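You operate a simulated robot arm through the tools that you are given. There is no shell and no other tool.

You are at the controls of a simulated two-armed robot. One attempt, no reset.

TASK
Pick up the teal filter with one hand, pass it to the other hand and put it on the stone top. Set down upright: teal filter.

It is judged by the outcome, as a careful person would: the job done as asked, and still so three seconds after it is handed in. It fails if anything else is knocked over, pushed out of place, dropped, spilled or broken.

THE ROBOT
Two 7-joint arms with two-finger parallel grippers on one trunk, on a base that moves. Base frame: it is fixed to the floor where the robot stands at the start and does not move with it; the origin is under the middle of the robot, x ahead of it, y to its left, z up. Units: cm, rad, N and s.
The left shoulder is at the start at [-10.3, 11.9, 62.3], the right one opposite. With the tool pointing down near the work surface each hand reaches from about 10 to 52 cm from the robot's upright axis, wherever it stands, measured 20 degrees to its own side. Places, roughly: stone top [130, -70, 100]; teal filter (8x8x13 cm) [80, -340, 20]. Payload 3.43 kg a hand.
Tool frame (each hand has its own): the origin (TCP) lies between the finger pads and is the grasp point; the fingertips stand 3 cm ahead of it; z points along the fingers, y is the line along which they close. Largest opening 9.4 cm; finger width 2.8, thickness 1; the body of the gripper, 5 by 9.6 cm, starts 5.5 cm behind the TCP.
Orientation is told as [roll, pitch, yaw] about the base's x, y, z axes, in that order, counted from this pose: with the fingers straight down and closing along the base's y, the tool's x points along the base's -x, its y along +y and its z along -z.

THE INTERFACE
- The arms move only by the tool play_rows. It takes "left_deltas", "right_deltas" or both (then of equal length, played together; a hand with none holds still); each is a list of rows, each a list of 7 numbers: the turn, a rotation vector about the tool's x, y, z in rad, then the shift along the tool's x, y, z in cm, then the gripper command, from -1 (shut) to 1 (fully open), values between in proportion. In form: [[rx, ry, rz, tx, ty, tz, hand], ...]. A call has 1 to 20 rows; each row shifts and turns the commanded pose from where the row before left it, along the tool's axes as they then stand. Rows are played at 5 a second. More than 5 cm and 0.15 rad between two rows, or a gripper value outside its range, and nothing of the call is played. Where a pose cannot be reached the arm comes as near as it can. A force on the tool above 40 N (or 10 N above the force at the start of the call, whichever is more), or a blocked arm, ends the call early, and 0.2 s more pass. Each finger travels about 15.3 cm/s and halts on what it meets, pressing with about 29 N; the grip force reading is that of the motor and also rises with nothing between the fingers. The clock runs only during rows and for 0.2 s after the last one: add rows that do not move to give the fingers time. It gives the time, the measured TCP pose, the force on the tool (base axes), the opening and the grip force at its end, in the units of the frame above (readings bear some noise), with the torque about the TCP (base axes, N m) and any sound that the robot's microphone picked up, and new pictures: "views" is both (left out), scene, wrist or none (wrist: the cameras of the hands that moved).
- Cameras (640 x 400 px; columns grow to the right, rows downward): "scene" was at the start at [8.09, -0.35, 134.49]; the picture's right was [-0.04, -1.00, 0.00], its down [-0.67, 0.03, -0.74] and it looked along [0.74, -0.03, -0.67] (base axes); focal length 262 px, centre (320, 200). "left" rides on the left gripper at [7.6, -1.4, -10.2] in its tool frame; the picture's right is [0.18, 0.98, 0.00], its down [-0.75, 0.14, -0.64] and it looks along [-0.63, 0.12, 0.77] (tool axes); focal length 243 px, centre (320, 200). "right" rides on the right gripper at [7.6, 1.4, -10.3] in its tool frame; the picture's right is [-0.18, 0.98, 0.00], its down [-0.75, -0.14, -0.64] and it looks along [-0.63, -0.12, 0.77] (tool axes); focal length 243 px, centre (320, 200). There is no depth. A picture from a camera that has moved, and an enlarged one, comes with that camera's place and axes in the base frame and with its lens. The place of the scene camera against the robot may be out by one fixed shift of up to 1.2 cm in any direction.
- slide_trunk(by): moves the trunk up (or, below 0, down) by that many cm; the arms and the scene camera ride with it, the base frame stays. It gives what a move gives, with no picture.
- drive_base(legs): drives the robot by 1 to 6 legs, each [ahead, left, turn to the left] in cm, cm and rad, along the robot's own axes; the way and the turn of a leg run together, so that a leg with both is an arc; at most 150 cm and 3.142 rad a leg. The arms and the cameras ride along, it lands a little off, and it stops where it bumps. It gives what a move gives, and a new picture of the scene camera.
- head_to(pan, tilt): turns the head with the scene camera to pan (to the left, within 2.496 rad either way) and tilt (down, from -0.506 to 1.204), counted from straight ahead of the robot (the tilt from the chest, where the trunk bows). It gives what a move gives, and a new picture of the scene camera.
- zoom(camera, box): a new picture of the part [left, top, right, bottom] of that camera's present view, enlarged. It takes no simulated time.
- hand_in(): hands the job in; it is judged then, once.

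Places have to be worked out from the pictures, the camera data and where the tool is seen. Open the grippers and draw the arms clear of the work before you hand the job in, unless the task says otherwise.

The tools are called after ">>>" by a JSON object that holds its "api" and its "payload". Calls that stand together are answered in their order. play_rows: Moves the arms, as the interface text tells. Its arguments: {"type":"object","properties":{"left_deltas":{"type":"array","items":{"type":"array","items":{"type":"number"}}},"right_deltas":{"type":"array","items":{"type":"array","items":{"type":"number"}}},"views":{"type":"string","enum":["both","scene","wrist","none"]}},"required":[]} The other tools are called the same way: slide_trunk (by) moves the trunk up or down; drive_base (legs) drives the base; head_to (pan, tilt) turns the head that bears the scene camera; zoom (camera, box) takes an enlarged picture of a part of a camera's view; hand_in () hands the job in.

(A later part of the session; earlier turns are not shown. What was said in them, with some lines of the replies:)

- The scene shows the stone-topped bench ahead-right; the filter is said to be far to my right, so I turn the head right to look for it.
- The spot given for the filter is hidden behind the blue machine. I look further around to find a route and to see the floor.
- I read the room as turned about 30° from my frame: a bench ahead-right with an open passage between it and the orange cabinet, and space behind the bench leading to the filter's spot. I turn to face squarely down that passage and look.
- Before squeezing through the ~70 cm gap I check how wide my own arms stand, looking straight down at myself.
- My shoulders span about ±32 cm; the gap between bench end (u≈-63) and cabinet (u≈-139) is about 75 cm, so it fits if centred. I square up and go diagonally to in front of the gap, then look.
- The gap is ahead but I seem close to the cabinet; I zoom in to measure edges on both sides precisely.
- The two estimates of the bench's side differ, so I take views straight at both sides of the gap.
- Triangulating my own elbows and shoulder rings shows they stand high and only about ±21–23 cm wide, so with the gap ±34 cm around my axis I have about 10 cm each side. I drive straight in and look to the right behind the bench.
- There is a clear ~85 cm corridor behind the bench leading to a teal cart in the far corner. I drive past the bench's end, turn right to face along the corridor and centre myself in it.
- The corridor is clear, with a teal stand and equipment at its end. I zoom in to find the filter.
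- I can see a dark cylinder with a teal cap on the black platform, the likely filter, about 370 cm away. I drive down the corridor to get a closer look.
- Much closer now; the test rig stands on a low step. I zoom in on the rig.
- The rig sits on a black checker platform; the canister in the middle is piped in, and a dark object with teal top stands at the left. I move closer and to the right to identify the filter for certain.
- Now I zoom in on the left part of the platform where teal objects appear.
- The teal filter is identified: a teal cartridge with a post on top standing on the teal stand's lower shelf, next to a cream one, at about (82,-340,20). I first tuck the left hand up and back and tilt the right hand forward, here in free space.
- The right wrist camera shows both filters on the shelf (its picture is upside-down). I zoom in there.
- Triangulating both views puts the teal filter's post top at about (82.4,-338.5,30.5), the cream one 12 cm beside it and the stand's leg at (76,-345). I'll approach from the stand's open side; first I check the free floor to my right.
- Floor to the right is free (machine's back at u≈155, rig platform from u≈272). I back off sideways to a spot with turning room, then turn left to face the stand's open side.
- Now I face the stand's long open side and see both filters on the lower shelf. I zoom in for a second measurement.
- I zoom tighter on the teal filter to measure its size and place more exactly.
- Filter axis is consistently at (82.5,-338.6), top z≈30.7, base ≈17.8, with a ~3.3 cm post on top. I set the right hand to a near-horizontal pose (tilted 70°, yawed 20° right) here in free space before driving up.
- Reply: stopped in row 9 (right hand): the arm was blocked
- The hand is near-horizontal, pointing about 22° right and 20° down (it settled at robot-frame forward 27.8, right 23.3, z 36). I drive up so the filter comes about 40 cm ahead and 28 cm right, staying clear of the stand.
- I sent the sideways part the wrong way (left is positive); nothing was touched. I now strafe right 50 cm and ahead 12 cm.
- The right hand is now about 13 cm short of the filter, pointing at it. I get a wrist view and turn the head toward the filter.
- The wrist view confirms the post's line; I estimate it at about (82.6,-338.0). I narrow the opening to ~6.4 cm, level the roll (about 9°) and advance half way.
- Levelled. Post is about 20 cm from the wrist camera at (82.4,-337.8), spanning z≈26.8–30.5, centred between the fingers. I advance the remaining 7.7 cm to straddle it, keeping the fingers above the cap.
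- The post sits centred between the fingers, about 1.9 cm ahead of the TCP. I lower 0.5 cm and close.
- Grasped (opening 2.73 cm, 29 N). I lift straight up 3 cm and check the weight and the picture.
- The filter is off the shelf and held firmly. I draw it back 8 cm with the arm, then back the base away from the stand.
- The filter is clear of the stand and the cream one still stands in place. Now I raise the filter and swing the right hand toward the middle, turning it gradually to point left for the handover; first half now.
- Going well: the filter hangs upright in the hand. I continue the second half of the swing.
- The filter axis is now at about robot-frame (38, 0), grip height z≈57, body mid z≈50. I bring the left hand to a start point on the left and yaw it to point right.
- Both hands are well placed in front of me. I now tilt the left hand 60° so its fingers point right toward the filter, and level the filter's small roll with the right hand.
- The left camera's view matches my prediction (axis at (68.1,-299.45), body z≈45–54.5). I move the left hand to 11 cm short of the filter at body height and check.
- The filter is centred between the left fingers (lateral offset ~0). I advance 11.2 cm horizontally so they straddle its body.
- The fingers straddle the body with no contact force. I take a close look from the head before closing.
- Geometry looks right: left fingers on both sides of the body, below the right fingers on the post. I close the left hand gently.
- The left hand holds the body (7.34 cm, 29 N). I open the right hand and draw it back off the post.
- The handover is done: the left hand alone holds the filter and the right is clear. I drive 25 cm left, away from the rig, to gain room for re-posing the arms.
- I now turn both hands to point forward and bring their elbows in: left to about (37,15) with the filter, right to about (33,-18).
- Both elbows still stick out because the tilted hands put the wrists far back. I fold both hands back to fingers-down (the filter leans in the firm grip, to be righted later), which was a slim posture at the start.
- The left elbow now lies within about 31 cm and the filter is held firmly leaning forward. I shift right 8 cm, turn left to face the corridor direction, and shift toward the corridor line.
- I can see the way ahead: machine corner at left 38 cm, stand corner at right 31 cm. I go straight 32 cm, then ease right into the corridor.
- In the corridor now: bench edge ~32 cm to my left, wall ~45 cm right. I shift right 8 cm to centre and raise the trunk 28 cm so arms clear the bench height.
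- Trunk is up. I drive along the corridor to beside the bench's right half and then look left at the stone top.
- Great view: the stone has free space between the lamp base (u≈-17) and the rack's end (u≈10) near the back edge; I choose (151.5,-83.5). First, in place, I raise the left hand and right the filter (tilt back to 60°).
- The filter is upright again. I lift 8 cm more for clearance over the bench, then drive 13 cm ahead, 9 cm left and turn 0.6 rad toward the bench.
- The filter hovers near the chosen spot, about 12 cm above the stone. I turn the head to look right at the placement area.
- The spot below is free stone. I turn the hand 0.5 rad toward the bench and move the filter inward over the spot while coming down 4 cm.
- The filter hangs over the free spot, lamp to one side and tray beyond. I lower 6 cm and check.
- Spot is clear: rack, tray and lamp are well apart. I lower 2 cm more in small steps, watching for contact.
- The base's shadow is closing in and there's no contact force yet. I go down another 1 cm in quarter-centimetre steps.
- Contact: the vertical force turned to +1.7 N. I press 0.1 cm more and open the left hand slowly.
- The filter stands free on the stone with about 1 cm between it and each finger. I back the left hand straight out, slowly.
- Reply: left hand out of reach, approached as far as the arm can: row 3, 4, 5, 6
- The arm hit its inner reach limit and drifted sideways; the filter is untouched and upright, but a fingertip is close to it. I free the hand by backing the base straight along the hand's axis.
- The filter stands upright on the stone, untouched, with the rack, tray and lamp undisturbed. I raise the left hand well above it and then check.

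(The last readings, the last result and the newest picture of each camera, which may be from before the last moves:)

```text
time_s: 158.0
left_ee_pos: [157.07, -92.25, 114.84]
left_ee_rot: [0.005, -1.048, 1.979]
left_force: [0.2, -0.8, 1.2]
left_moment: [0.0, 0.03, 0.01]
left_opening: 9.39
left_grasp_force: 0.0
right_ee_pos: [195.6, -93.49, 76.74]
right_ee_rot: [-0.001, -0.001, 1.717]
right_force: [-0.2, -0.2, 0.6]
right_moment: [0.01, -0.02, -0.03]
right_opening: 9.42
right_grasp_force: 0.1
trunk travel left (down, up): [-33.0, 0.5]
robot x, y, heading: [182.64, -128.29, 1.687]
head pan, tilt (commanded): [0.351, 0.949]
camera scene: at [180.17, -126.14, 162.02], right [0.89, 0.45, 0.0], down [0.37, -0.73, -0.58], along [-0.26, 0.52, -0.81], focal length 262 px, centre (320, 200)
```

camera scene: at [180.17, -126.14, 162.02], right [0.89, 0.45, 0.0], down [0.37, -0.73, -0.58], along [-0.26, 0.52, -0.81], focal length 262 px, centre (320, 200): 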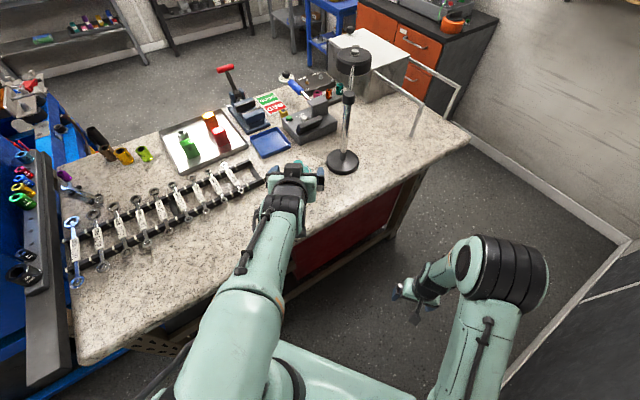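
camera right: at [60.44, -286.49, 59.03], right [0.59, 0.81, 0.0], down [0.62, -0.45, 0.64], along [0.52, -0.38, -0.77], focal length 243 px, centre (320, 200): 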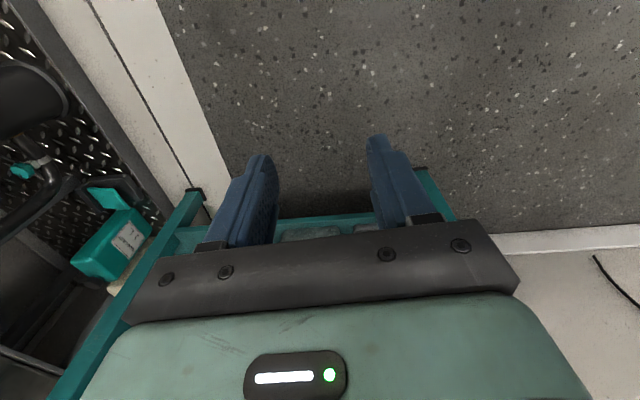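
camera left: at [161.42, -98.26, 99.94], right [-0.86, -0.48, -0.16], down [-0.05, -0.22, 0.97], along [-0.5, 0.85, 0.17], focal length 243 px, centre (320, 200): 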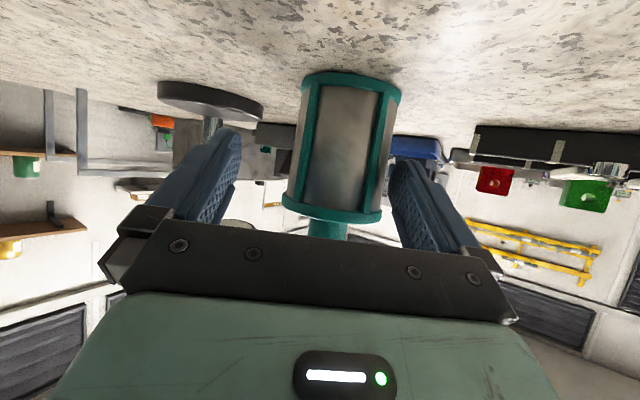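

The hand is above the filter's height and clear. I turn the base back right by 0.6 rad, which swings the left hand away over the corridor, then look at the result.

>>> {"api": "drive_base", "payload": {"legs": [[0, 0, -0.6], [0, -4, 0]]}}

>>> {"api": "head_to", "payload": {"pan": 0.95, "tilt": 0.85}}

```text
time_s: 160.7
left_ee_pos: [185.34, -86.14, 114.87]
left_ee_rot: [0.007, -1.049, 1.382]
left_force: [0.0, -0.4, 0.4]
left_moment: [-0.02, 0.02, 0.03]
left_opening: 9.4
left_grasp_force: 0.0
right_ee_pos: [216.5, -108.87, 76.64]
right_ee_rot: [0.001, -0.003, 1.115]
right_force: [0.4, 0.7, -0.6]
right_moment: [-0.02, -0.03, -0.03]
right_opening: 9.39
right_grasp_force: 0.1
trunk travel left (down, up): [-33.0, 0.5]
robot x, y, heading: [186.04, -129.97, 1.084]
head pan, tilt (commanded): [0.351, 0.949]
camera scene: at [185.36, -126.84, 162.02], right [0.99, -0.13, 0.0], down [-0.11, -0.81, -0.58], along [0.08, 0.58, -0.81], focal length 262 px, centre (320, 200)
```

scene: 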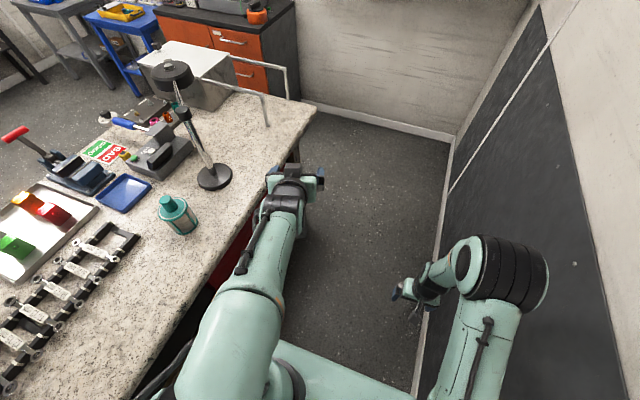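

```text
time_s: 161.7
left_ee_pos: [185.27, -86.02, 114.93]
left_ee_rot: [0.005, -1.048, 1.381]
left_force: [0.2, -0.8, 0.1]
left_moment: [0.02, -0.02, -0.01]
left_opening: 9.4
left_grasp_force: 0.0
right_ee_pos: [216.5, -108.68, 76.87]
right_ee_rot: [0.002, -0.002, 1.115]
right_force: [-0.4, -0.6, -0.9]
right_moment: [0.02, -0.02, 0.03]
right_opening: 9.4
right_grasp_force: 0.0
trunk travel left (down, up): [-33.0, 0.5]
robot x, y, heading: [185.76, -130.16, 1.084]
head pan, tilt (commanded): [0.949, 0.85]
camera scene: at [180.87, -127.03, 162.77], right [0.89, 0.45, 0.0], down [0.34, -0.67, -0.66], along [-0.3, 0.59, -0.75], focal length 262 px, centre (320, 200)
```

scene: 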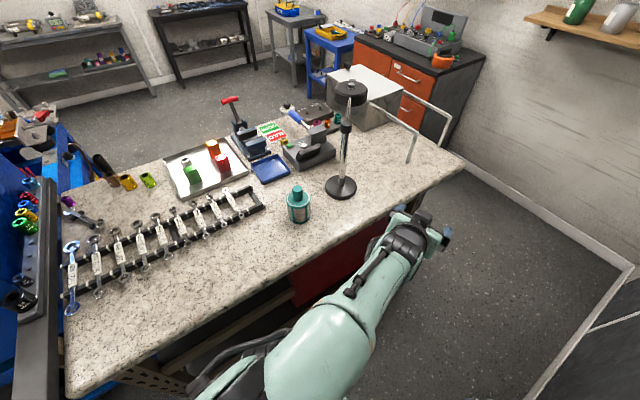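

The filter stands alone on the stone and both open hands are over the corridor. I zoom once more to verify it is upright and nothing is disturbed.

>>> {"api": "zoom", "payload": {"camera": "scene", "box": [220, 120, 380, 250]}}

```text
3.08 times, centred on (300, 185) of scene
camera zoom: at [180.87, -127.03, 162.77], right [0.89, 0.45, 0.0], down [0.34, -0.67, -0.66], along [-0.3, 0.59, -0.75], focal length 806 px, centre (382, 246)
```

zoom: 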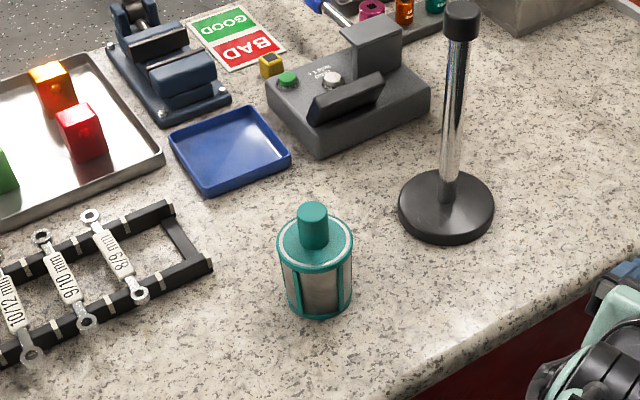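

The teal filter stands upright on the stone top, everything around it is in place, both grippers are open and the arms are clear. I hand the job in.

>>> {"api": "hand_in", "payload": {}}

```text
The job is handed in.
```

I picked the teal filter off the lower shelf of the teal stand with the right hand and passed it to the left hand. I then set it down upright on the stone top, and the job is handed in.

- **Position:** the filter stands near the back edge, between the lamp base and the wrench rack, at about (151, -83) in the base frame. The last close-up before hand-in showed it upright and standing free.
- **Surroundings:** nothing was knocked over. In the later views the cream filter was still in place on the shelf, and the lamp, tray and rack were undisturbed.
- **Drift on release:** when I backed the left hand off, the arm reached its inner limit and slid about 2 cm sideways, leaving one fingertip very close to the filter. I saw no contact, and I then backed the whole base away to free the hand.
- **At hand-in:** both grippers were open and both arms were clear of the bench.
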